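You operate a simulated robot arm through the tools that you are given. There is no shell and no other tool. Be economical: measure what you need, move in short steps, check, and stop when the job is done.

Carry out the task below with a simulated robot arm. There is one attempt and no reset: what you move stays moved.

JOB
Mop up the spilt tea, then refill the red cup on the saucer.
Fine: up to its line, from the jug; cloth and jug back.

It is judged by the outcome, as a careful person would: the job done as asked, and still so three seconds after it is handed in. It fails if anything else is knocked over, pushed out of place, dropped, spilled or broken. Flat cloth is picked up by pressing the open fingertips on it (5 to 10 N) and closing them slowly along it; thin cloth reads only 2 to 8 mm in the jaws.

ROBOT AND FRAMES
A 7-joint arm with a two-finger parallel gripper, fixed in place. Base frame: the origin is at the foot of the arm, x ahead of it, y to its left, z up; the work surface is at about z = 0.75. Units: m, degrees, N and s.
With the tool pointing down near the work surface it reaches from about 0.3 to 0.68 m from the base axis. Its first joint turns from -66.0 to 66.0 degrees. Payload 1.57 kg.
The TCP is the grasp point between the finger pads, 0.03 m short of the fingertips. In the tool frame z runs along the fingers and y along their closing line. The gripper opens to 0.11 m. The fingers are 0.024 m wide and 0.012 m thick; the gripper's body (0.048 by 0.112 m) begins 0.078 m behind the TCP.
Orientation is that of the tool frame in the base frame, as a unit quaternion [w, x, y, z]. With the fingers straight down and closing along the base's y, the tool's x points along the base's -x, its y along +y and its z along -z.

CONTROLS
- The arm moves only by the tool send_rows. Its argument "series" is one flat list of numbers, 6 for each row, row after row: the shift along the base's x, y, z in units of 40 mm (1.0 is 40 mm), then the turn, a rotation vector about the base's x, y, z in units of 6 degrees (1.0 is 6 degrees). In form: [tx, ty, tz, wx, wy, wz, tx, ty, tz, wx, wy, wz, ...]. A call has 1 to 12 rows; each row shifts and turns the commanded pose from where the row before left it. "hand" is the gripper command, from -1 (shut) to 1 (fully open), values between in proportion, set as the call begins (left out, the last holds). A call with a number of a shift or a turn outside -1 to 1 is refused whole. A row lasts 0.2 s, in which the tool goes at most 0.05 m and 8.6 degrees; a call with a longer step from one row to the next is refused whole, and so is a gripper value outside its range. A pose out of reach is approached as far as the arm can. The call stops where the force on the tool passes 40 N (or 10 N more than at its start, if that is more) or the arm is blocked; 0.2 s more then pass. Each finger travels about 0.108 m/s and halts on what it meets, pressing with about 29 N; the grip force reading is that of the motor and also rises with nothing between the fingers. The clock runs only during rows and for 0.2 s after the last one: add rows that do not move to give the fingers time. It gives the time, the measured TCP pose, the force on the tool (base axes), the opening and the grip force at its end, in the units of the frame above (readings bear some noise).
- Cameras (640 x 400 px; columns grow to the right, rows downward): "scene" is fixed at [0.1738, -0.3965, 1.414]; the picture's right is [0.84, -0.55, 0.00], its down [-0.29, -0.45, -0.84] and it looks along [0.46, 0.71, -0.54] (base axes); focal length 354 px, centre (320, 200). "wrist" rides on the gripper at [-0.036, 0, -0.08] in the tool frame; the picture's right is [0.00, -1.00, 0.00], its down [0.97, 0.00, -0.24] and it looks along [0.24, 0.00, 0.97] (tool axes); focal length 218 px, centre (320, 200). There is no depth. A picture from a camera that has moved, and an enlarged one, comes with that camera's place and axes in the base frame and with its lens. The place of the scene camera against the robot may be out by one fixed shift of up to 0.025 m in any direction.
- get_image(camera): a new picture of that camera. No time passes.
- close_up(camera, box): a new picture of the part [left, top, right, bottom] of that camera's present view, enlarged. No time passes.
- finish_job(): hands the job in; it is judged then, once.

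Work in short steps. Places have to be worked out from the pictures, the camera data and where the tool is seen: move nearer, look again, correct. Check each grasp and each placing, and mend what went wrong. You have 120 turns and 84 pictures in all, those below and enlarged ones among them. Open the gripper and draw the arm clear of the work before you hand the job in, unless the task says otherwise; then end with one line.

The tools are called as a command line: name --argument value ..., lists and objects as JSON in quotes. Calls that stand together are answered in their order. send_rows: Moves the arm, as the interface text tells. Its arguments: {"type":"object","properties":{"series":{"type":"array","items":{"type":"number"}},"hand":{"type":"number"}},"required":["series"]} The other tools are called the same way: get_image (camera) takes a picture; close_up (camera, box) takes an enlarged picture of a part of a camera's view; finish_job () hands the job in.

At the start:

```text
t: 0.0
ee_pos: [0.444, 0.1541, 1.1033]
tcp_rot: [0.0, 0.0, 1.0, 0.0]
wrist_force: [-0.2, -0.2, 0.2]
opening: 0.1098
finger_force: 0.1
```

scene: 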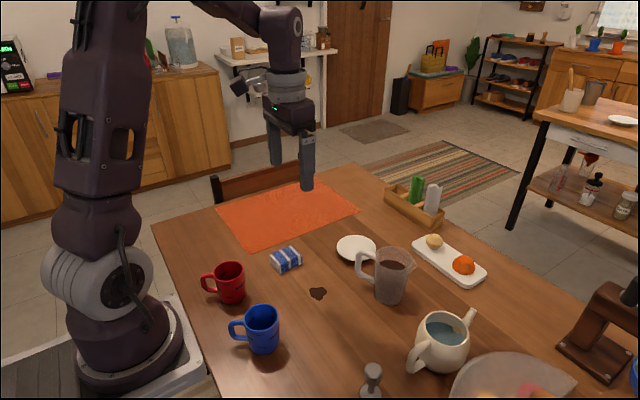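
wrist: 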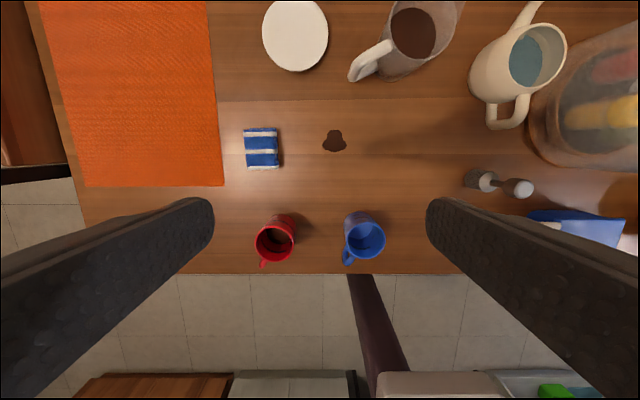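

The first pictures show a striped folded cloth near (0.48, 0.26), the spill near (0.49, 0.125), the red cup near (0.32, 0.23), the saucer near (0.66, 0.20) and the tea jug near (0.62, 0.04). I'll look closer before moving.

close_up --camera "scene" --box '[180, 220, 340, 320]'

close_up --camera "scene" --box '[320, 210, 480, 310]'

close_up --camera "wrist" --box '[220, 0, 480, 163]'

close_up --camera "wrist" --box '[230, 170, 430, 295]'

```text
4.00 times, centred on (260, 270) of scene
camera zoom: at [0.1738, -0.3965, 1.414], right [0.84, -0.55, 0.0], down [-0.29, -0.45, -0.84], along [0.46, 0.71, -0.54], focal length 1415 px, centre (560, -80)
```

zoom: 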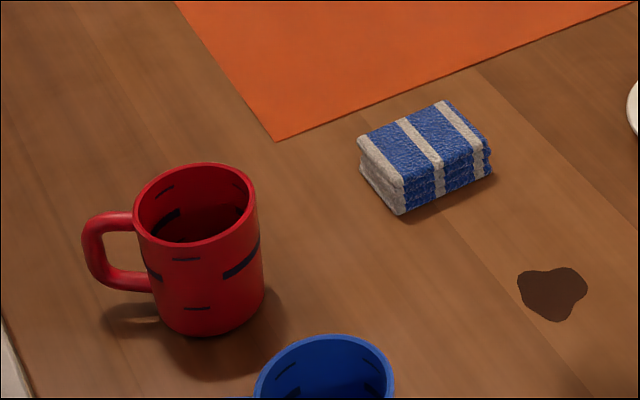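

```text
4.00 times, centred on (400, 260) of scene
camera zoom: at [0.1738, -0.3965, 1.414], right [0.84, -0.55, 0.0], down [-0.29, -0.45, -0.84], along [0.46, 0.71, -0.54], focal length 1415 px, centre (0, -40)
```

zoom: 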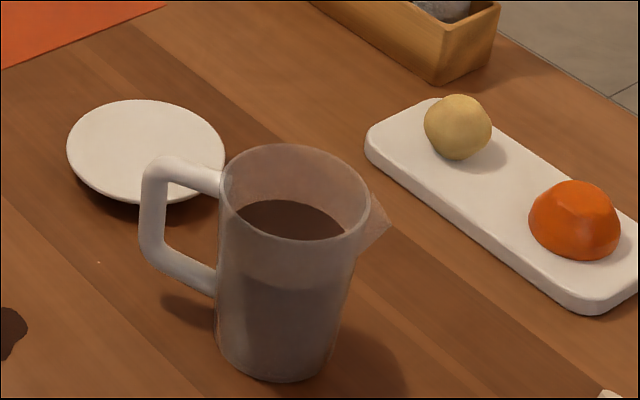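

```text
2.45 times, centred on (350, 82) of wrist
camera zoom: at [0.4797, 0.1543, 1.1828], right [0.0, -1.0, 0.0], down [-0.97, 0.0, 0.24], along [-0.24, 0.0, -0.97], focal length 536 px, centre (246, 491)
```

zoom: 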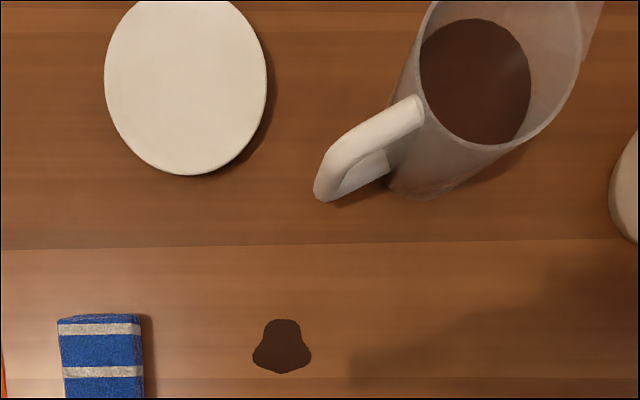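

```text
3.20 times, centred on (330, 232) of wrist
camera zoom: at [0.4797, 0.1543, 1.1828], right [0.0, -1.0, 0.0], down [-0.97, 0.0, 0.24], along [-0.24, 0.0, -0.97], focal length 698 px, centre (288, 96)
```

zoom: 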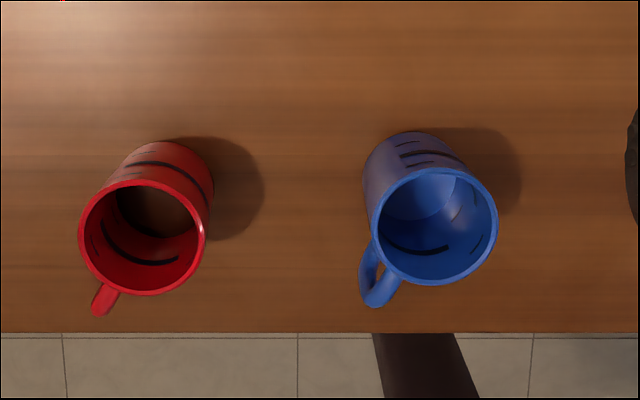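

The cloth is a thick folded pad about 63 mm wide along y. I'll move above it and look again with the wrist camera.

send_rows --series '[0.142, 0.454, -0.846, 0, 0, 0, 0.142, 0.454, -0.846, 0, 0, 0, 0.142, 0.454, -0.846, 0, 0, 0, 0.142, 0.454, -0.846, 0, 0, 0, 0.142, 0.454, -0.846, 0, 0, 0, 0.142, 0.454, -0.846, 0, 0, 0]' --hand 1

get_image --camera "wrist"

get_image --camera "scene"

```text
t: 1.4
ee_pos: [0.4753, 0.2605, 0.9015]
tcp_rot: [0.001, -0.001, 1.0, 0.001]
wrist_force: [0.2, -0.5, -0.4]
opening: 0.1103
finger_force: 0.0
```

```text
77 pictures are left
camera wrist: at [0.5117, 0.2615, 0.9803], right [0.0, -1.0, 0.0], down [-0.97, 0.0, 0.24], along [-0.24, 0.0, -0.97], focal length 218 px, centre (320, 200)
```

wrist: 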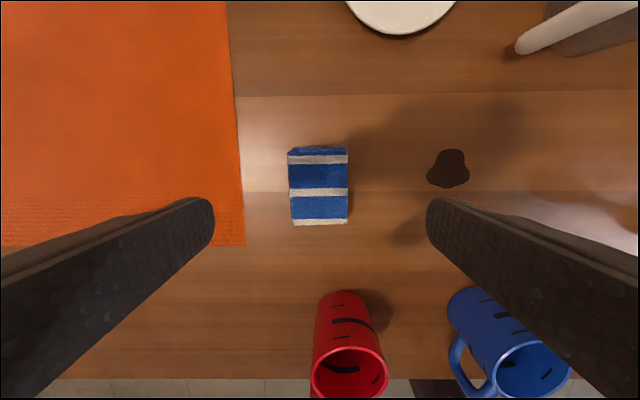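

```text
76 pictures are left
```

scene: 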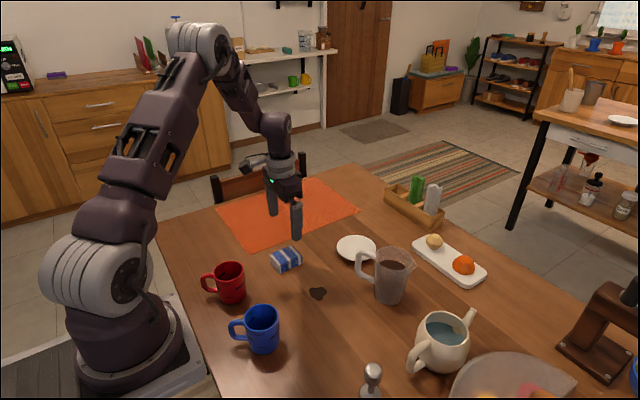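

The pad's top is centred at about (0.472, 0.2625), and the spill is near (0.489, 0.127). I'll part-close the gripper to clear the mat and descend around the pad.

send_rows --series '[-0.04, 0.03, -0.72, 0, 0, 0, -0.04, 0.02, -0.72, 0, 0, 0, 0, 0, -0.72, 0, 0, 0, 0, 0, -0.72, 0, 0, 0, 0, 0, 0, 0, 0, 0]' --hand 0.55

get_image --camera "wrist"

```text
t: 2.6
ee_pos: [0.4742, 0.2675, 0.7843]
tcp_rot: [0.0, -0.001, 1.0, 0.0]
wrist_force: [0.6, 0.2, 0.1]
opening: 0.0851
finger_force: 0.1
```

```text
75 pictures are left
camera wrist: at [0.5111, 0.2668, 0.8626], right [0.0, -1.0, 0.0], down [-0.97, 0.0, 0.24], along [-0.24, 0.0, -0.97], focal length 218 px, centre (320, 200)
```

wrist: 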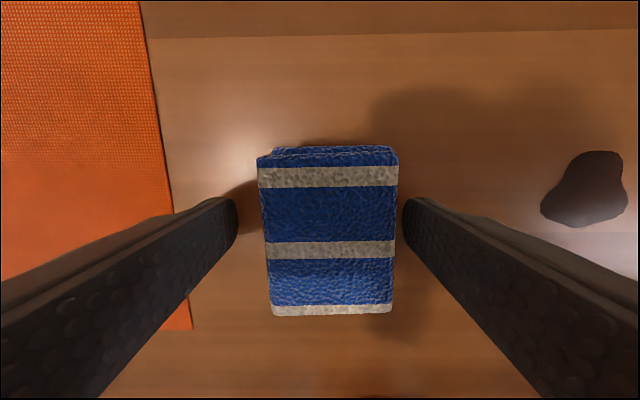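

The fingers straddle the pad, about 3 mm off centre. I'll nudge them over and close gently.

send_rows --series '[0, -0.08, 0, 0, 0, 0, 0, 0, 0, 0, 0, 0, 0, 0, 0, 0, 0, 0, 0, 0, 0, 0, 0, 0]' --hand -0.15

```text
t: 3.6
ee_pos: [0.4748, 0.2635, 0.7847]
tcp_rot: [0.001, 0.0, 1.0, 0.0]
wrist_force: [-0.7, -0.4, -0.9]
opening: 0.0537
finger_force: 28.5
```

The grip stopped at 53.7 mm with firm force, so the pad is held. I'll lift it and check.

send_rows --series '[0, 0, 0.5, 0, 0, 0, 0, 0, 0.5, 0, 0, 0, 0, 0, 0.25, 0, 0, 0]'

get_image --camera "wrist"

close_up --camera "scene" --box '[240, 200, 400, 300]'

```text
t: 4.4
ee_pos: [0.4736, 0.2627, 0.8348]
tcp_rot: [0.0, -0.001, 1.0, 0.001]
wrist_force: [0.5, 0.8, 0.0]
opening: 0.0538
finger_force: 29.1
```

```text
74 pictures are left
camera wrist: at [0.5102, 0.2623, 0.9149], right [0.0, -1.0, 0.0], down [-0.97, 0.0, 0.24], along [-0.24, 0.0, -0.97], focal length 218 px, centre (320, 200)
```

wrist: 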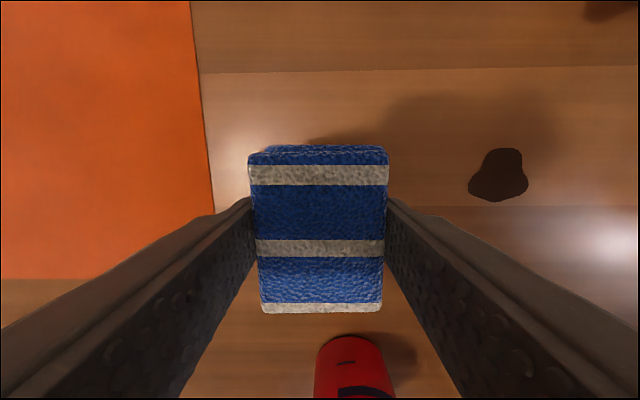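

```text
4.00 times, centred on (320, 250) of scene
camera zoom: at [0.1738, -0.3965, 1.414], right [0.84, -0.55, 0.0], down [-0.29, -0.45, -0.84], along [0.46, 0.71, -0.54], focal length 1415 px, centre (320, 0)
```

zoom: 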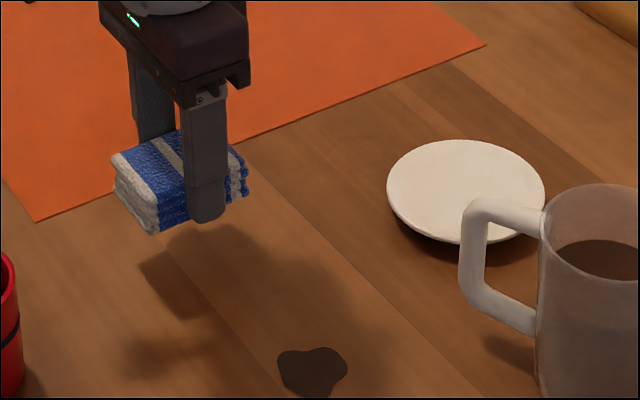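

The pad is held level. I'll carry it over the spill at about (0.488, 0.126) and check the clearance to the jug handle.

send_rows --series '[0.08, -0.85, 0, 0, 0, 0, 0.08, -0.85, 0, 0, 0, 0, 0.08, -0.85, 0, 0, 0, 0, 0.08, -0.85, 0, 0, 0, 0, 0, 0, -0.5, 0, 0, 0]'

get_image --camera "wrist"

get_image --camera "scene"

```text
t: 5.6
ee_pos: [0.4841, 0.1265, 0.8168]
tcp_rot: [0.0, -0.001, 1.0, 0.0]
wrist_force: [0.3, 0.1, 0.2]
opening: 0.054
finger_force: 29.1
```

```text
72 pictures are left
camera wrist: at [0.5209, 0.1271, 0.896], right [0.0, -1.0, 0.0], down [-0.97, 0.0, 0.24], along [-0.24, 0.0, -0.97], focal length 218 px, centre (320, 200)
```

wrist: 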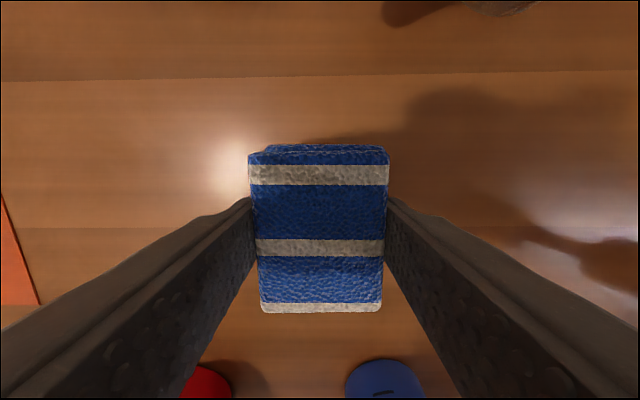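

```text
71 pictures are left
```

scene: 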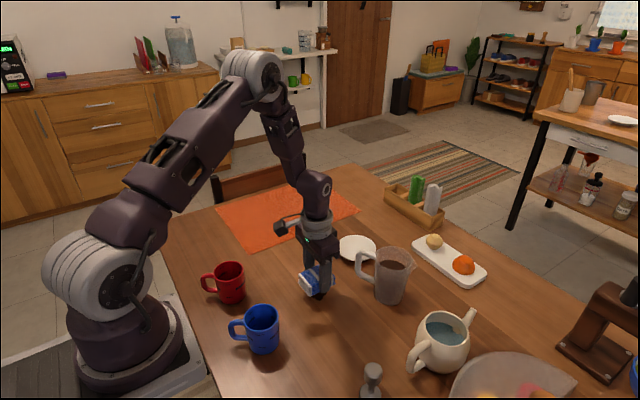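

The pad is over the spill and the handle is clear. I'll lower it until it touches.

send_rows --series '[0, 0, -0.4, 0, 0, 0, 0, 0, -0.3, 0, 0, 0, 0, 0, -0.12, 0, 0, 0]'

```text
t: 6.4
ee_pos: [0.4874, 0.1259, 0.7828]
tcp_rot: [0.0, 0.0, 1.0, 0.0]
wrist_force: [-0.8, 0.1, 3.4]
opening: 0.0539
finger_force: 28.8
```

Light contact at about 3 N. I'll rub back and forth gently, pressing slightly more.

send_rows --series '[-0.4, 0, -0.03, 0, 0, 0, 0.3, 0.35, 0, 0, 0, 0, 0.35, -0.3, 0, 0, 0, 0, -0.25, -0.4, 0, 0, 0, 0, -0.35, 0.2, 0, 0, 0, 0, 0.35, 0.35, 0, 0, 0, 0, 0.3, -0.2, 0, 0, 0, 0, -0.3, -0.3, 0, 0, 0, 0, 0, 0.3, 0, 0, 0, 0]'

send_rows --series '[0, 0, 0.5, 0, 0, 0, 0, 0, 0.5, 0, 0, 0, -0.5, 0.85, 0.25, 0, 0, 0, 0, 0.8, 0, 0, 0, 0]'

get_image --camera "wrist"

close_up --camera "scene" --box '[240, 220, 400, 320]'

```text
t: 6.9
ee_pos: [0.4756, 0.1295, 0.7838]
tcp_rot: [-0.002, 0.002, 1.0, -0.003]
wrist_force: [-2.9, -0.8, 13.4]
opening: 0.0537
finger_force: 28.6
stopped in row 2: the force on the tool passed its limit (the readings are from after the stop); the commanded pose is now the measured one
```

```text
t: 7.9
ee_pos: [0.4536, 0.1958, 0.8337]
tcp_rot: [-0.002, 0.002, 1.0, -0.002]
wrist_force: [-0.5, 0.3, 0.3]
opening: 0.0536
finger_force: 28.7
```

```text
70 pictures are left
camera wrist: at [0.4909, 0.1972, 0.9134], right [0.0, -1.0, 0.01], down [-0.97, 0.0, 0.24], along [-0.24, 0.0, -0.97], focal length 218 px, centre (320, 200)
```

wrist: 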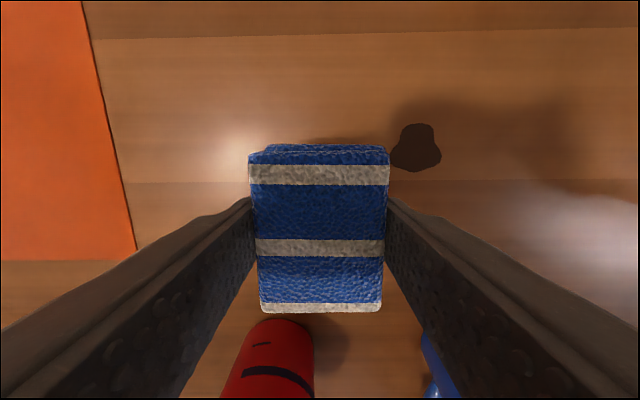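

```text
4.00 times, centred on (320, 270) of scene
camera zoom: at [0.1738, -0.3966, 1.414], right [0.84, -0.55, 0.0], down [-0.29, -0.45, -0.84], along [0.46, 0.71, -0.54], focal length 1415 px, centre (320, -80)
```

zoom: 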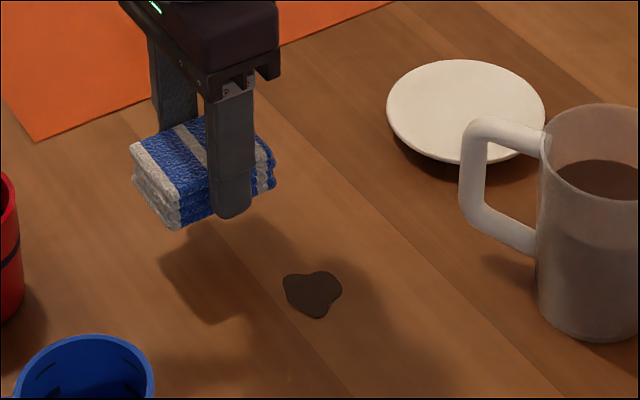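

The spill has shrunk only slightly, because the force limit stopped the rub early. I'll go back and rub in smaller steps with lighter pressure.

send_rows --series '[0.45, -0.85, 0, 0, 0, 0, 0.42, -0.87, 0, 0, 0, 0, 0, 0, -0.6, 0, 0, 0, 0, 0, -0.5, 0, 0, 0, 0, 0, -0.12, 0, 0, 0, 0, 0, 0, 0, 0, 0]'

```text
t: 9.3
ee_pos: [0.491, 0.1264, 0.784]
tcp_rot: [-0.002, 0.002, 1.0, -0.002]
wrist_force: [-0.7, -1.5, 3.0]
opening: 0.0539
finger_force: 29.2
```

send_rows --series '[-0.2, 0, 0, 0, 0, 0, -0.2, 0, 0, 0, 0, 0, 0.2, 0, 0, 0, 0, 0, 0.2, 0, 0, 0, 0, 0, 0.2, 0, 0, 0, 0, 0, -0.2, 0, 0, 0, 0, 0, 0, 0.2, 0, 0, 0, 0, 0, 0.2, 0, 0, 0, 0, 0, -0.2, 0, 0, 0, 0, 0, -0.2, 0, 0, 0, 0, 0, -0.2, 0, 0, 0, 0, 0, 0.2, 0, 0, 0, 0]'

```text
t: 11.9
ee_pos: [0.4912, 0.1256, 0.7844]
tcp_rot: [-0.001, 0.001, 1.0, -0.003]
wrist_force: [-0.1, -1.5, 1.5]
opening: 0.0536
finger_force: 28.8
```

That stroke ran through without stopping. I'll repeat it with a touch more pressure and slightly longer strokes.

send_rows --series '[-0.25, 0, -0.015, 0, 0, 0, -0.25, 0, 0, 0, 0, 0, 0.25, 0.1, 0, 0, 0, 0, 0.25, 0.1, 0, 0, 0, 0, 0.25, 0, 0, 0, 0, 0, -0.25, -0.1, 0, 0, 0, 0, -0.25, -0.1, 0, 0, 0, 0, -0.25, -0.15, 0, 0, 0, 0, 0.25, -0.1, 0, 0, 0, 0, 0.25, 0, 0, 0, 0, 0, 0.25, 0.1, 0, 0, 0, 0, -0.25, 0.15, 0, 0, 0, 0]'

```text
t: 14.5
ee_pos: [0.4903, 0.1257, 0.7831]
tcp_rot: [-0.003, 0.001, 1.0, -0.004]
wrist_force: [0.6, 0.1, 0.9]
opening: 0.0538
finger_force: 29.0
```

I'll lift the pad and move it aside to see how much is left.

send_rows --series '[0, 0, 0.5, 0, 0, 0, 0, 0, 0.5, 0, 0, 0, -0.5, 0.85, 0.25, 0, 0, 0, 0, 0.8, 0, 0, 0, 0]'

get_image --camera "wrist"

```text
t: 15.5
ee_pos: [0.4687, 0.1919, 0.8336]
tcp_rot: [-0.002, 0.002, 1.0, -0.003]
wrist_force: [0.8, -0.3, -0.7]
opening: 0.0538
finger_force: 28.9
```

```text
68 pictures are left
camera wrist: at [0.5055, 0.1914, 0.913], right [0.0, -1.0, 0.0], down [-0.97, 0.0, 0.24], along [-0.24, 0.0, -0.97], focal length 218 px, centre (320, 200)
```

wrist: 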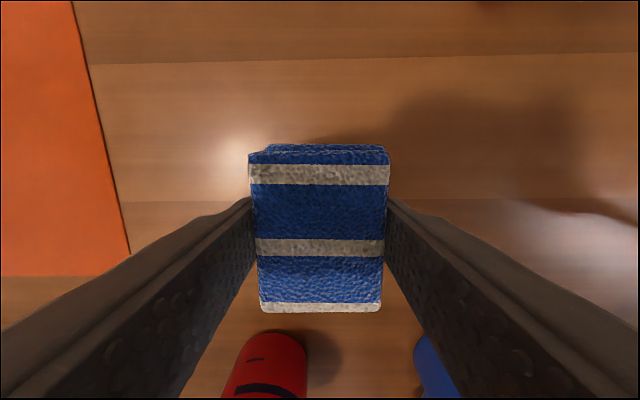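

The spill looks gone. I'll return the cloth to its original spot at (0.4745, 0.2635).

send_rows --series '[0.07, 0.9, 0, 0, 0, 0, 0.08, 0.89, 0, 0, 0, 0, 0, 0, -0.6, 0, 0, 0, 0, 0, -0.5, 0, 0, 0, 0, 0, -0.1, 0, 0, 0, 0, 0, 0, 0, 0, 0]'

close_up --camera "scene" --box '[240, 220, 400, 320]'

```text
t: 16.9
ee_pos: [0.4771, 0.264, 0.787]
tcp_rot: [-0.002, 0.001, 1.0, -0.002]
wrist_force: [0.5, 0.1, -0.2]
opening: 0.0537
finger_force: 28.9
```

```text
4.00 times, centred on (320, 270) of scene
camera zoom: at [0.1738, -0.3965, 1.414], right [0.84, -0.55, 0.0], down [-0.29, -0.45, -0.84], along [0.46, 0.71, -0.54], focal length 1415 px, centre (320, -80)
```

zoom: 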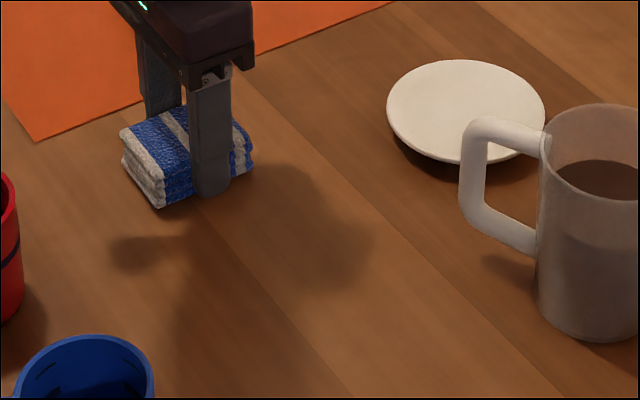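

The table is clean. I'll set the cloth down the last few millimetres and release.

send_rows --series '[-0.03, 0, -0.07, 0, 0, 0, 0, 0, 0, 0, 0, 0]'

send_rows --series '[0, 0, 0, 0, 0, 0, 0, 0, 0, 0, 0, 0, 0, 0, 0.6, 0, 0, 0, 0, 0, 1, 0, 0, 0, 0, 0, 1, 0, 0, 0, 0, 0, 1, 0, 0, 0]' --hand 0.5

get_image --camera "wrist"

```text
t: 17.5
ee_pos: [0.4755, 0.2636, 0.7832]
tcp_rot: [-0.002, 0.001, 1.0, -0.002]
wrist_force: [0.5, -0.3, 4.7]
opening: 0.0538
finger_force: 28.3
```

```text
t: 18.9
ee_pos: [0.4764, 0.2635, 0.9261]
tcp_rot: [-0.001, 0.002, 1.0, -0.002]
wrist_force: [-0.4, 0.4, 0.0]
opening: 0.0829
finger_force: 0.0
```

```text
66 pictures are left
camera wrist: at [0.5131, 0.2634, 1.0061], right [0.0, -1.0, 0.01], down [-0.97, 0.01, 0.24], along [-0.24, 0.0, -0.97], focal length 218 px, centre (320, 200)
```

wrist: 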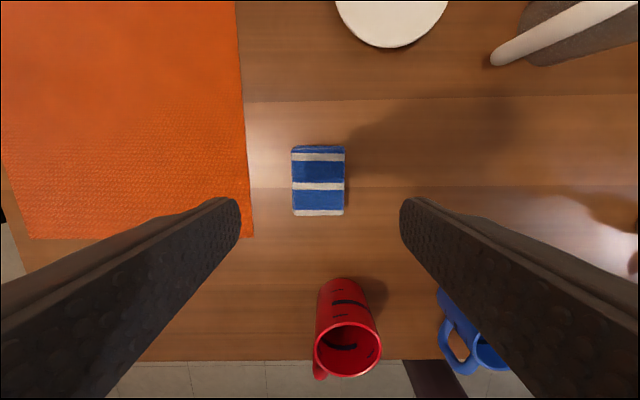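

The cloth is back and flat. By triangulation the red cup's rim centre is about (0.312, 0.235, 0.827), diameter about 70 mm, handle towards −x/+y. The saucer is far out, so I'll tilt the tool 20° forward and hover above the cup.

send_rows --series '[-0.824, -0.142, 0.05, 0, -0.667, 0, -0.824, -0.142, 0, 0, -0.667, 0, -0.824, -0.142, 0, 0, -0.667, 0, -0.824, -0.142, 0, 0, -0.667, 0, -0.824, -0.142, 0, 0, -0.667, 0]' --hand 0.8

get_image --camera "wrist"

get_image --camera "scene"

```text
t: 20.1
ee_pos: [0.3552, 0.2321, 0.9281]
tcp_rot: [0.157, 0.003, 0.987, -0.019]
wrist_force: [0.2, 0.5, -0.1]
opening: 0.0991
finger_force: 0.0
out of reach, approached as far as the arm can: row 4, 5
```

```text
65 pictures are left
camera wrist: at [0.3646, 0.2362, 1.0147], right [-0.01, -1.0, 0.04], down [-1.0, 0.01, -0.07], along [0.07, -0.04, -1.0], focal length 218 px, centre (320, 200)
```

wrist: 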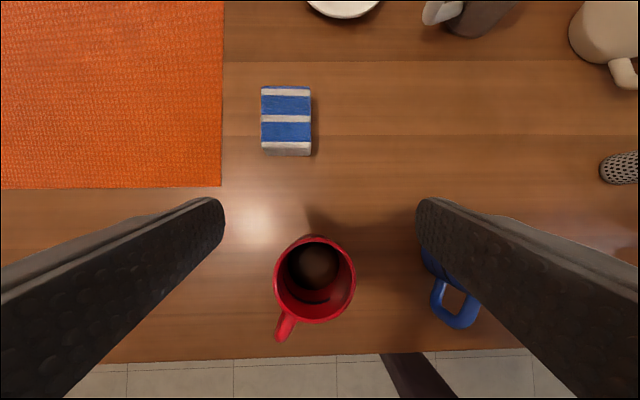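

```text
64 pictures are left
```

scene: 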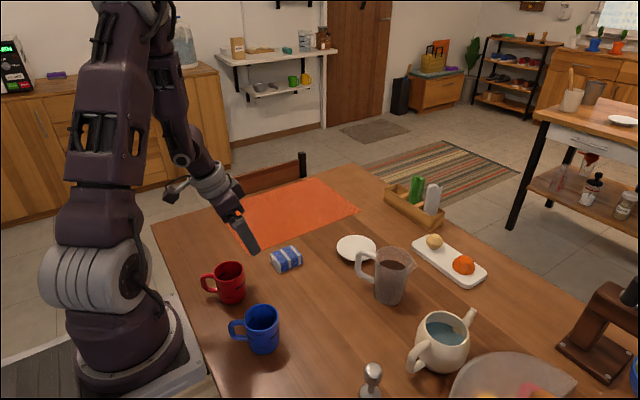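

With 20° of tilt the near position is out of reach. I'll reduce the tilt to about 10° and see where the pose lands.

send_rows --series '[0, 0, 0, 0.19, 0.68, 0.05, 0, 0, 0, 0.19, 0.68, 0.05]'

```text
t: 20.7
ee_pos: [0.3551, 0.2356, 0.9283]
tcp_rot: [0.101, -0.001, 0.995, 0.018]
wrist_force: [0.4, 1.2, 0.8]
opening: 0.0991
finger_force: 0.0
```

The roll correction was unnecessary since the commanded pose had no roll, so I'll undo it and move toward the cup axis.

send_rows --series '[-0.3, 0, 0, -0.19, 0, -0.05, -0.3, 0, 0, -0.19, 0, -0.05, -0.3, 0, 0, 0, 0, 0]'

```text
t: 21.5
ee_pos: [0.3192, 0.2352, 0.9291]
tcp_rot: [0.101, 0.004, 0.995, -0.002]
wrist_force: [-0.1, 0.6, -0.4]
opening: 0.099
finger_force: 0.2
```

It is reachable at 11.6° tilt. I'll descend part-way and check with the wrist camera.

send_rows --series '[-0.15, 0, -0.7, 0, 0, 0, 0, 0, -0.7, 0, 0, 0, 0, 0, -0.4, 0, 0, 0]'

get_image --camera "wrist"

close_up --camera "scene" --box '[160, 220, 320, 320]'

```text
t: 22.3
ee_pos: [0.3126, 0.2342, 0.859]
tcp_rot: [0.102, 0.004, 0.995, -0.002]
wrist_force: [0.1, 0.0, 0.3]
opening: 0.0992
finger_force: 0.0
```

```text
63 pictures are left
camera wrist: at [0.3329, 0.2352, 0.943], right [-0.01, -1.0, 0.0], down [-1.0, 0.01, 0.04], along [-0.04, 0.0, -1.0], focal length 218 px, centre (320, 200)
```

wrist: 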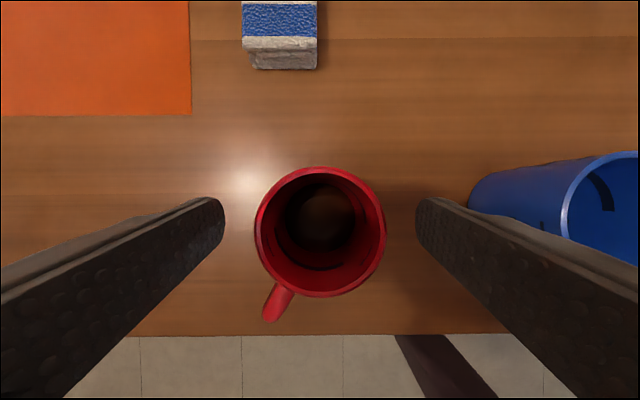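

```text
4.00 times, centred on (240, 270) of scene
camera zoom: at [0.1738, -0.3965, 1.414], right [0.84, -0.55, 0.0], down [-0.29, -0.45, -0.84], along [0.46, 0.71, -0.54], focal length 1415 px, centre (640, -80)
```

zoom: 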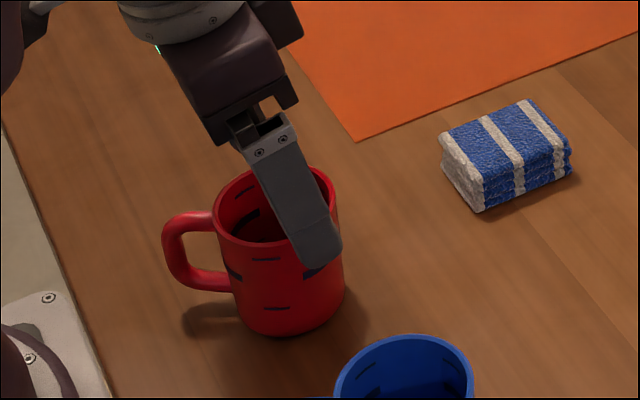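

The cup is centred between the fingers and the blue cup is clear. I'll descend to z≈0.797 and close.

send_rows --series '[0, 0.02, -0.6, 0, 0, 0, 0, 0, -0.6, 0, 0, 0, 0, 0, -0.35, 0, 0, 0]'

send_rows --series '[0, 0, 0, 0, 0, 0, 0, 0, 0, 0, 0, 0, 0, 0, 0, 0, 0, 0]' --hand 0.15

```text
t: 23.1
ee_pos: [0.314, 0.2361, 0.7948]
tcp_rot: [0.102, 0.003, 0.995, -0.002]
wrist_force: [0.4, 0.1, -0.6]
opening: 0.0989
finger_force: 0.0
```

```text
t: 23.9
ee_pos: [0.3135, 0.2368, 0.7958]
tcp_rot: [0.101, 0.003, 0.995, -0.002]
wrist_force: [0.2, 0.0, -0.7]
opening: 0.0687
finger_force: 29.0
```

The grip holds at 68.7 mm. I'll lift slowly and check.

send_rows --series '[0, 0, 0.3, 0, 0, 0, 0, 0, 0.5, 0, 0, 0, 0, 0, 0.7, 0, 0, 0, 0, 0, 0.7, 0, 0, 0, 0, 0, 0.3, 0, 0, 0]'

get_image --camera "scene"

get_image --camera "wrist"

```text
t: 25.1
ee_pos: [0.3139, 0.2348, 0.8945]
tcp_rot: [0.101, 0.004, 0.995, -0.002]
wrist_force: [-0.2, 0.8, -2.4]
opening: 0.0687
finger_force: 29.1
```

```text
61 pictures are left
```

scene: 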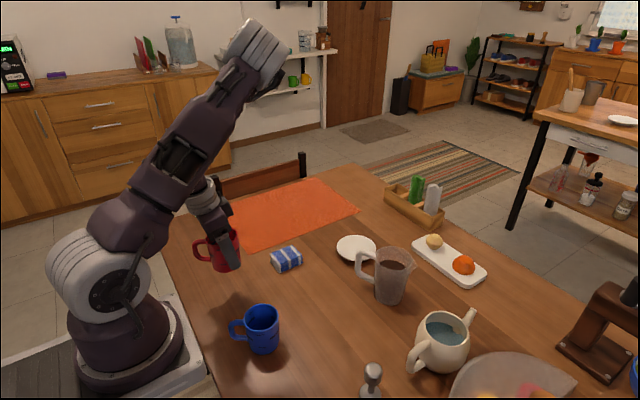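

```text
60 pictures are left
camera wrist: at [0.3334, 0.2363, 0.9801], right [-0.01, -1.0, 0.0], down [-1.0, 0.01, 0.04], along [-0.04, 0.0, -1.0], focal length 218 px, centre (320, 200)
```

wrist: 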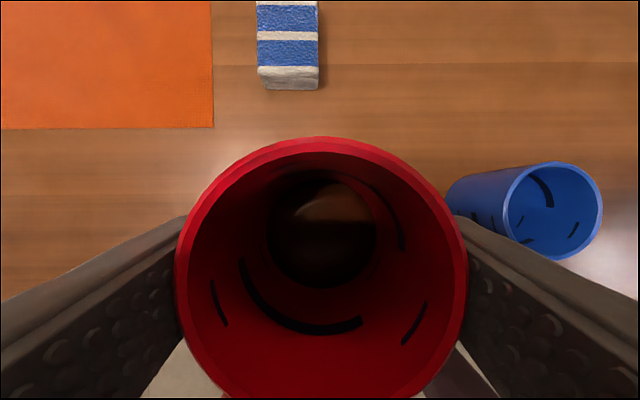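

The cup is held upright with a little tea in it. I'll carry it smoothly toward the saucer, stop short and measure the saucer.

send_rows --series '[0.4, -0.05, 0, 0, 0, 0, 0.8, -0.1, 0, 0, 0, 0, 0.9, -0.1, 0, 0, 0, 0, 0.9, -0.1, 0, 0, 0, 0, 0.9, -0.1, 0, 0, 0, 0, 0.9, -0.1, 0, 0, 0, 0, 0.7, -0.1, 0, 0, 0, 0, 0.4, -0.05, 0, 0, 0, 0]'

get_image --camera "wrist"

get_image --camera "scene"

```text
t: 26.9
ee_pos: [0.5486, 0.2084, 0.8924]
tcp_rot: [0.101, 0.003, 0.995, -0.002]
wrist_force: [-0.2, 0.2, -3.4]
opening: 0.0689
finger_force: 29.2
```

```text
59 pictures are left
camera wrist: at [0.5681, 0.2088, 0.9784], right [-0.01, -1.0, 0.0], down [-1.0, 0.01, 0.04], along [-0.04, 0.0, -1.0], focal length 218 px, centre (320, 200)
```

wrist: 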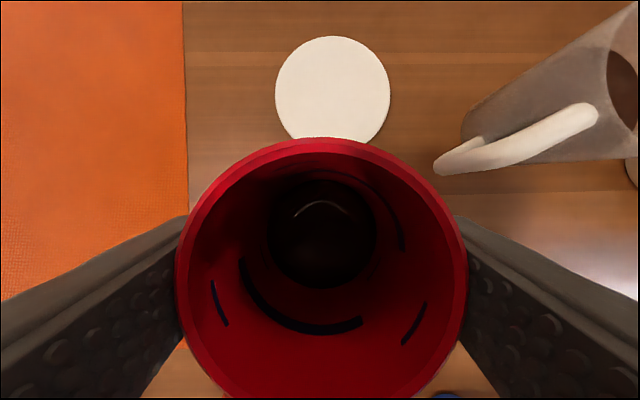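

```text
58 pictures are left
```

scene: 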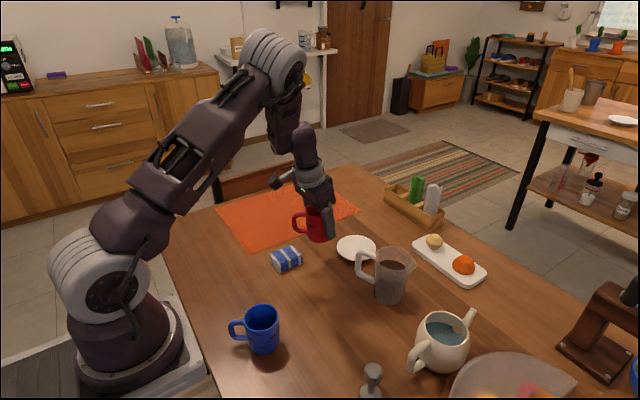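

The saucer centre is about (0.662, 0.196), diameter 110 mm, and the jug handle's outer edge is near (0.589, 0.099). I'll move over the saucer and lower partway.

send_rows --series '[0.5, -0.05, 0, 0, 0, 0, 0.8, -0.07, 0, 0, 0, 0, 0.8, -0.08, 0, 0, 0, 0, 0.6, -0.08, 0, 0, 0, 0, 0.19, 0, -0.3, 0, 0, 0, 0, 0, -0.7, 0, 0, 0]'

get_image --camera "wrist"

close_up --camera "scene" --box '[280, 180, 440, 280]'

```text
t: 28.3
ee_pos: [0.6674, 0.1984, 0.8546]
tcp_rot: [0.101, 0.003, 0.995, -0.002]
wrist_force: [-0.5, -0.5, -2.1]
opening: 0.0688
finger_force: 29.5
```

```text
57 pictures are left
camera wrist: at [0.6854, 0.1989, 0.9394], right [-0.01, -1.0, 0.0], down [-1.0, 0.01, 0.04], along [-0.04, 0.0, -1.0], focal length 218 px, centre (320, 200)
```

wrist: 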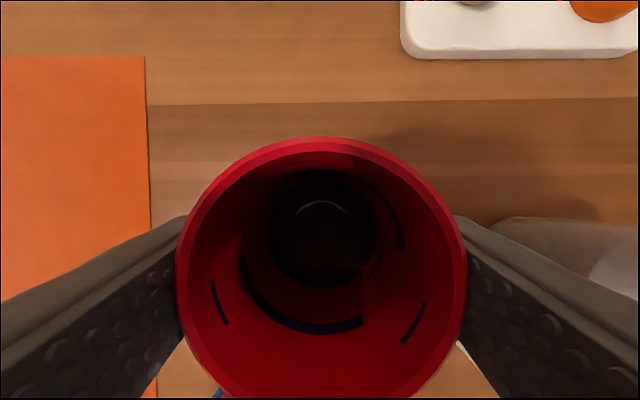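

```text
4.00 times, centred on (360, 230) of scene
camera zoom: at [0.1739, -0.3965, 1.414], right [0.84, -0.55, 0.0], down [-0.29, -0.45, -0.84], along [0.46, 0.71, -0.54], focal length 1415 px, centre (160, 80)
```

zoom: 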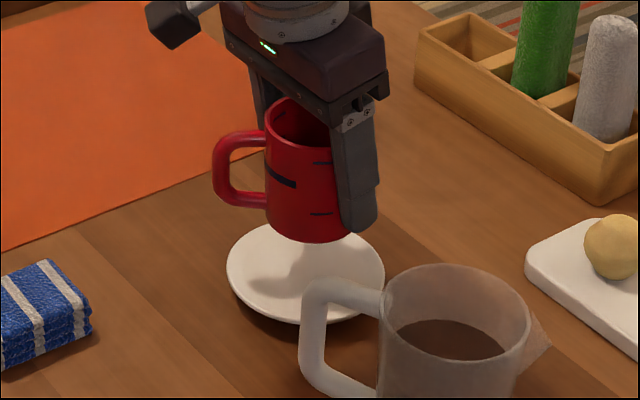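

The cup lines up over the saucer. I'll lower it in small steps and feel for contact.

send_rows --series '[0, 0, -0.4, 0, 0, 0, 0, 0, -0.3, 0, 0, 0, 0, 0, -0.15, 0, 0, 0, 0, 0, 0, 0, 0, 0]'

```text
t: 29.3
ee_pos: [0.6653, 0.1967, 0.8201]
tcp_rot: [0.101, 0.004, 0.995, -0.003]
wrist_force: [-0.4, -0.3, -2.8]
opening: 0.0687
finger_force: 28.9
```

send_rows --series '[0, 0, -0.05, 0, 0, 0, 0, 0, -0.05, 0, 0, 0, 0, 0, 0, 0, 0, 0]'

close_up --camera "scene" --box '[320, 210, 400, 260]'

```text
t: 30.1
ee_pos: [0.6654, 0.1978, 0.8168]
tcp_rot: [0.1, 0.003, 0.995, -0.002]
wrist_force: [-0.2, 0.5, -3.1]
opening: 0.0688
finger_force: 29.4
```

```text
8.00 times, centred on (360, 235) of scene
camera zoom: at [0.1739, -0.3965, 1.414], right [0.84, -0.55, 0.0], down [-0.29, -0.45, -0.84], along [0.46, 0.71, -0.54], focal length 2830 px, centre (0, -80)
```

zoom: 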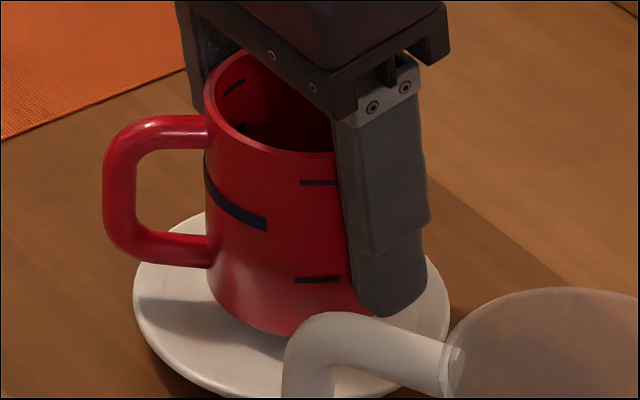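

Nearly there. I'll continue in 1.2 mm steps.

send_rows --series '[0, 0, -0.03, 0, 0, 0, 0, 0, -0.03, 0, 0, 0, 0, 0, 0, 0, 0, 0]'

send_rows --series '[0, 0, -0.03, 0, 0, 0, 0, 0, -0.03, 0, 0, 0, 0, 0, 0, 0, 0, 0]'

```text
t: 30.9
ee_pos: [0.6659, 0.1977, 0.8143]
tcp_rot: [0.102, 0.003, 0.995, -0.003]
wrist_force: [0.4, -0.9, -2.1]
opening: 0.0687
finger_force: 29.0
```

```text
t: 31.7
ee_pos: [0.6663, 0.1971, 0.8117]
tcp_rot: [0.103, 0.004, 0.995, -0.001]
wrist_force: [-2.9, 0.1, 18.9]
opening: 0.0684
finger_force: 29.3
```

Contact at z≈0.812. I'll ease off slightly, then open.

send_rows --series '[0, 0, 0.022, 0, 0, 0, 0, 0, 0, 0, 0, 0]'

send_rows --series '[0, 0, 0, 0, 0, 0, 0, 0, 0, 0, 0, 0, 0, 0, 0, 0, 0, 0]' --hand 0.6

get_image --camera "wrist"

```text
t: 32.3
ee_pos: [0.6656, 0.1974, 0.8118]
tcp_rot: [0.103, 0.003, 0.995, -0.002]
wrist_force: [6.7, -1.1, 16.6]
opening: 0.0687
finger_force: 29.0
```

```text
t: 33.1
ee_pos: [0.6642, 0.1966, 0.8118]
tcp_rot: [0.102, 0.004, 0.995, -0.002]
wrist_force: [-0.5, 0.6, 0.5]
opening: 0.0879
finger_force: 0.1
```

```text
54 pictures are left
camera wrist: at [0.6843, 0.1977, 0.897], right [-0.01, -1.0, 0.0], down [-1.0, 0.01, 0.04], along [-0.04, 0.0, -1.0], focal length 218 px, centre (320, 200)
```

wrist: 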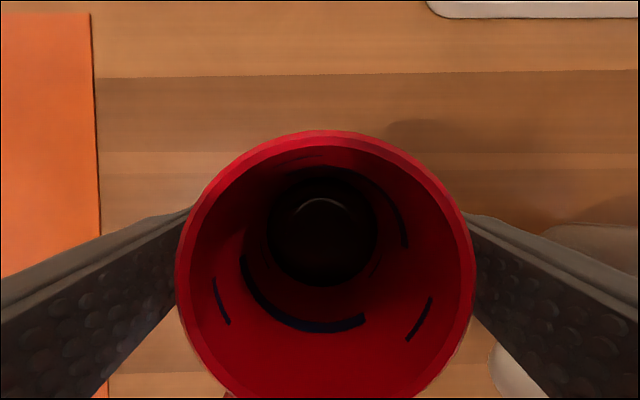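

The cup stands free on the saucer. I'll retreat upward and back for a look at the jug.

send_rows --series '[-0.1, 0, 0.5, 0, 0, 0, -0.15, 0, 0.8, 0, 0, 0, -0.15, 0, 0.9, 0, 0, 0, -0.5, -0.3, 0.9, 0, 0, 0, -0.7, -0.5, 0.5, 0, 0, 0, -0.7, -0.6, 0.5, 0, 0, 0]'

get_image --camera "wrist"

close_up --camera "scene" --box '[320, 210, 480, 310]'

```text
t: 34.5
ee_pos: [0.5715, 0.1433, 0.9792]
tcp_rot: [0.101, 0.004, 0.995, -0.002]
wrist_force: [-0.5, 0.1, 0.4]
opening: 0.088
finger_force: 0.1
```

```text
53 pictures are left
camera wrist: at [0.5906, 0.1425, 1.0642], right [-0.01, -1.0, 0.0], down [-1.0, 0.01, 0.04], along [-0.04, 0.0, -1.0], focal length 218 px, centre (320, 200)
```

wrist: 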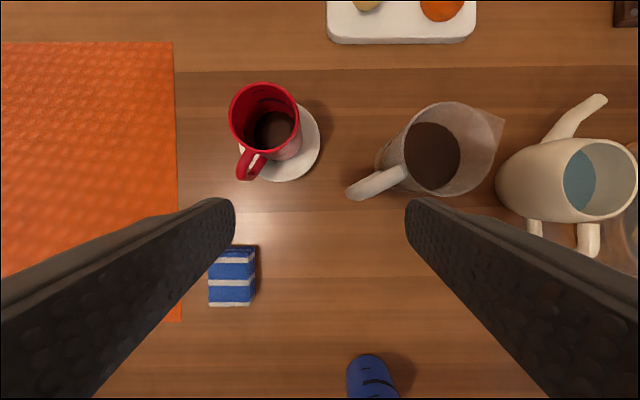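

```text
4.00 times, centred on (400, 260) of scene
camera zoom: at [0.1738, -0.3965, 1.414], right [0.84, -0.55, 0.0], down [-0.29, -0.45, -0.84], along [0.46, 0.71, -0.54], focal length 1415 px, centre (0, -40)
```

zoom: 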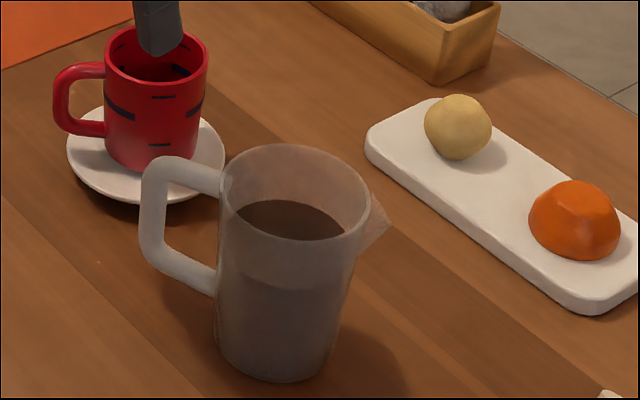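

The cup sits well on the saucer. I estimate the jug's rim centre at (0.627, 0.025, 0.866), rim diameter about 85 mm, handle at azimuth 116° and spout at about −64°. I'll grip the body from above and behind the handle with a 40° tilt, so pouring later brings the tool toward vertical. First I'll set the tilt and part of the yaw.

send_rows --series '[0, 0, 0.2, 0, -0.947, 0, 0, -0.2, 0.2, 0, -0.947, 0, 0.1, -0.2, 0, 0, -0.947, 0, 0.1, -0.2, 0, 0, -0.947, 0, 0.1, -0.2, 0, 0, -0.947, 0, 0, 0, 0, 0, 0, -0.9, 0, 0, 0, 0, 0, -0.9, 0, 0, 0, 0, 0, -0.9, 0, 0, 0, 0, 0, -0.9, 0, 0, 0, 0, 0, -0.9, 0, 0, 0, 0, 0, -0.9]' --hand 1

get_image --camera "scene"

```text
t: 36.9
ee_pos: [0.5841, 0.1094, 0.9925]
tcp_rot: [0.329, 0.266, 0.901, -0.097]
wrist_force: [-0.1, -0.1, 0.3]
opening: 0.1099
finger_force: 0.1
```

```text
51 pictures are left
```

scene: 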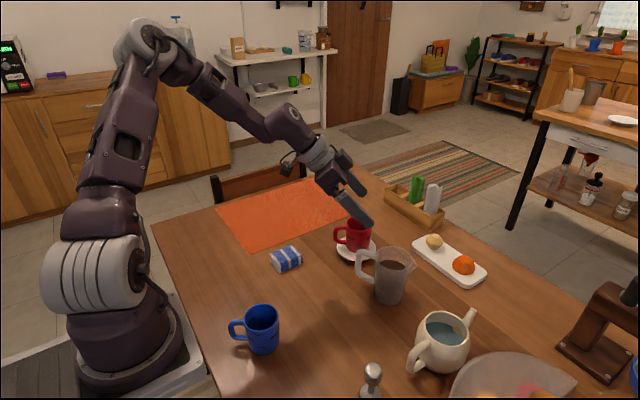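

No reach trouble. I'll finish the yaw to −64° and then view the jug from the wrist.

send_rows --series '[0.02, -0.04, 0, 0, 0, -0.878, 0.03, -0.04, 0, 0, 0, -0.878, 0.03, -0.04, 0, 0, 0, -0.878, 0.03, -0.04, 0, 0, 0, -0.878, 0.03, -0.04, 0, 0, 0, -0.878, 0.01, -0.03, 0, 0, 0, -0.878]'

get_image --camera "wrist"

```text
t: 38.3
ee_pos: [0.5909, 0.1, 0.9931]
tcp_rot: [0.289, 0.503, 0.794, -0.183]
wrist_force: [-0.3, 0.2, 0.4]
opening: 0.1099
finger_force: 0.1
```

```text
50 pictures are left
camera wrist: at [0.5809, 0.1214, 1.0772], right [-0.9, -0.43, 0.0], down [-0.39, 0.81, -0.44], along [0.19, -0.4, -0.9], focal length 218 px, centre (320, 200)
```

wrist: 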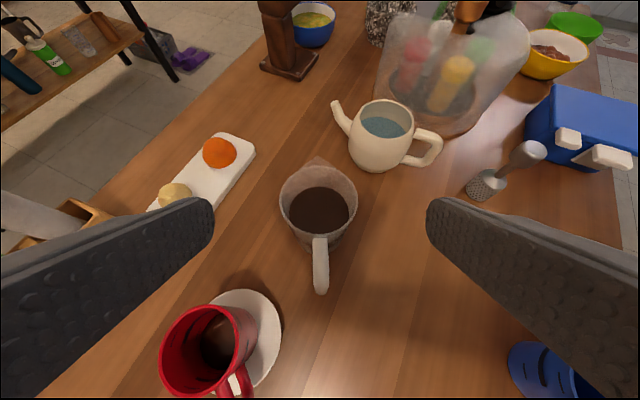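

The jug, its handle and the spout line up with the gripper axis. I'll descend to the pre-grasp about 0.1 m back along the approach line.

send_rows --series '[0.063, -0.11, -0.76, 0, 0, 0, 0.063, -0.11, -0.76, 0, 0, 0, 0.063, -0.11, -0.76, 0, 0, 0]'

get_image --camera "wrist"

close_up --camera "scene" --box '[300, 180, 460, 280]'

```text
t: 39.1
ee_pos: [0.6002, 0.0854, 0.9027]
tcp_rot: [0.29, 0.501, 0.795, -0.181]
wrist_force: [0.8, -0.2, -1.0]
opening: 0.1098
finger_force: 0.1
```

```text
49 pictures are left
camera wrist: at [0.5901, 0.1074, 0.9861], right [-0.9, -0.43, 0.0], down [-0.39, 0.81, -0.44], along [0.19, -0.4, -0.9], focal length 218 px, centre (320, 200)
```

wrist: 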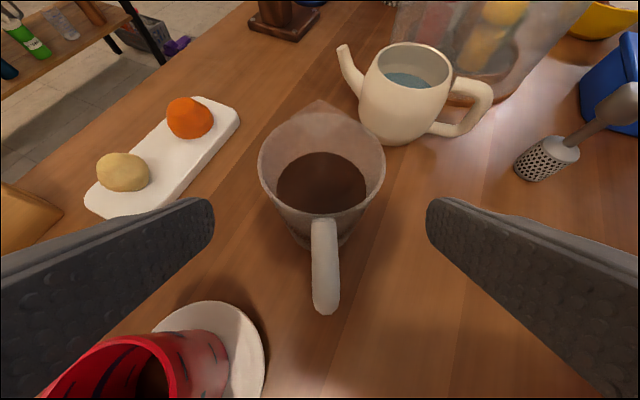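

```text
4.00 times, centred on (380, 230) of scene
camera zoom: at [0.1738, -0.3965, 1.414], right [0.84, -0.55, 0.0], down [-0.29, -0.45, -0.84], along [0.46, 0.71, -0.54], focal length 1415 px, centre (80, 80)
```

zoom: 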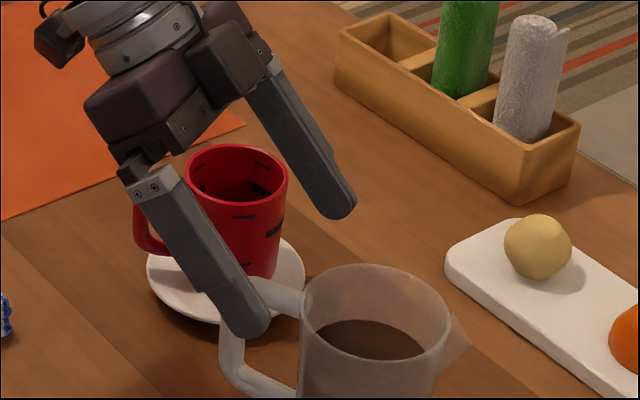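

The rim centre refines to (0.6257, 0.030). I'll advance halfway along the approach line and recheck.

send_rows --series '[0.17, -0.355, -0.48, 0, 0, 0, 0.17, -0.355, -0.48, 0, 0, 0]'

get_image --camera "wrist"

close_up --camera "scene" --box '[320, 200, 480, 300]'

```text
t: 39.7
ee_pos: [0.6141, 0.0583, 0.8625]
tcp_rot: [0.289, 0.501, 0.795, -0.182]
wrist_force: [-0.2, 0.3, 0.6]
opening: 0.1099
finger_force: 0.0
```

```text
47 pictures are left
camera wrist: at [0.6041, 0.08, 0.9472], right [-0.9, -0.43, 0.0], down [-0.39, 0.81, -0.44], along [0.19, -0.4, -0.9], focal length 218 px, centre (320, 200)
```

wrist: 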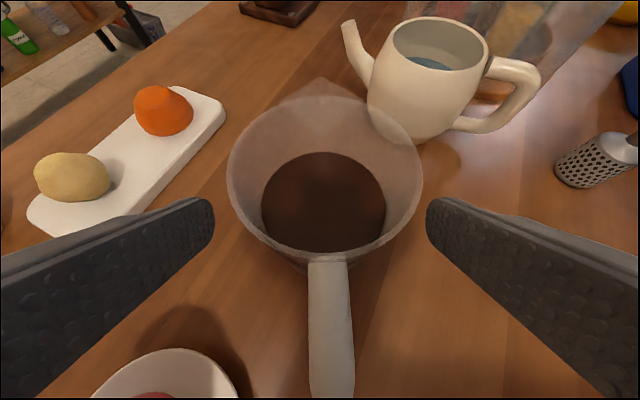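

```text
4.00 times, centred on (400, 250) of scene
camera zoom: at [0.1738, -0.3965, 1.414], right [0.84, -0.55, 0.0], down [-0.29, -0.45, -0.84], along [0.46, 0.71, -0.54], focal length 1415 px, centre (0, 0)
```

zoom: 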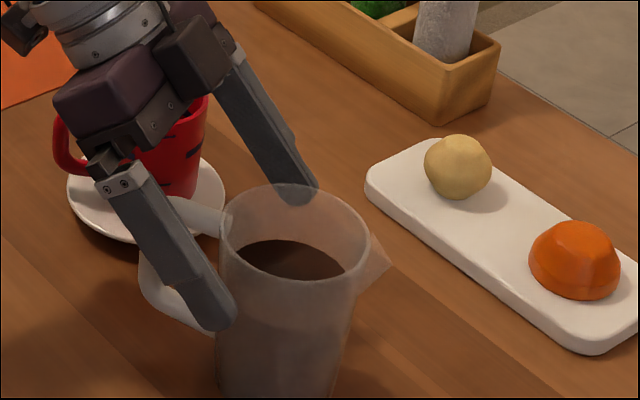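

Alignment is good, with about 2 mm of lateral offset to correct. I'll advance the rest of the way.

send_rows --series '[0.14, -0.37, -0.48, 0, 0, 0, 0.15, -0.365, -0.46, 0, 0, 0, 0, 0, 0, 0, 0, 0]'

get_image --camera "wrist"

close_up --camera "scene" --box '[320, 200, 480, 300]'

```text
t: 40.5
ee_pos: [0.623, 0.0288, 0.8238]
tcp_rot: [0.289, 0.501, 0.795, -0.182]
wrist_force: [0.0, -0.9, -0.1]
opening: 0.1098
finger_force: 0.1
```

```text
45 pictures are left
camera wrist: at [0.6142, 0.0516, 0.909], right [-0.9, -0.43, 0.0], down [-0.39, 0.81, -0.44], along [0.19, -0.4, -0.9], focal length 218 px, centre (320, 200)
```

wrist: 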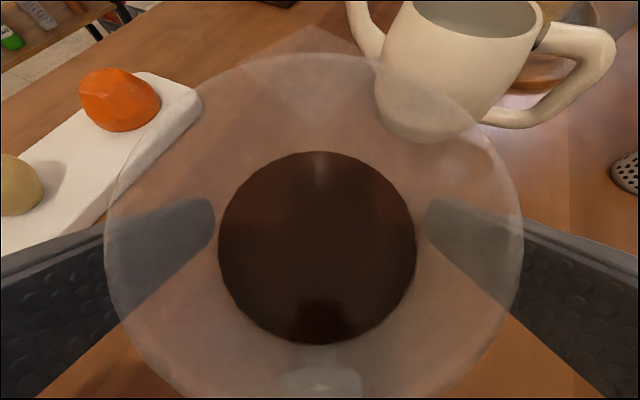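

```text
4.00 times, centred on (400, 250) of scene
camera zoom: at [0.1738, -0.3966, 1.414], right [0.84, -0.55, 0.0], down [-0.29, -0.45, -0.84], along [0.46, 0.71, -0.54], focal length 1415 px, centre (0, 0)
```

zoom: 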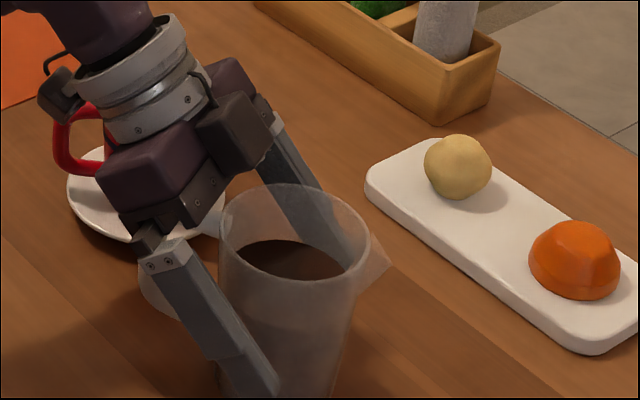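

Centred to about 1 mm and nothing is touching. I'll close on the jug body.

send_rows --series '[0, 0, 0, 0, 0, 0, 0, 0, 0, 0, 0, 0, 0, 0, 0, 0, 0, 0, 0, 0, 0, 0, 0, 0]' --hand -0.2

```text
t: 41.5
ee_pos: [0.6244, 0.0299, 0.8256]
tcp_rot: [0.289, 0.501, 0.795, -0.182]
wrist_force: [1.0, 0.1, -0.5]
opening: 0.08
finger_force: 29.1
```

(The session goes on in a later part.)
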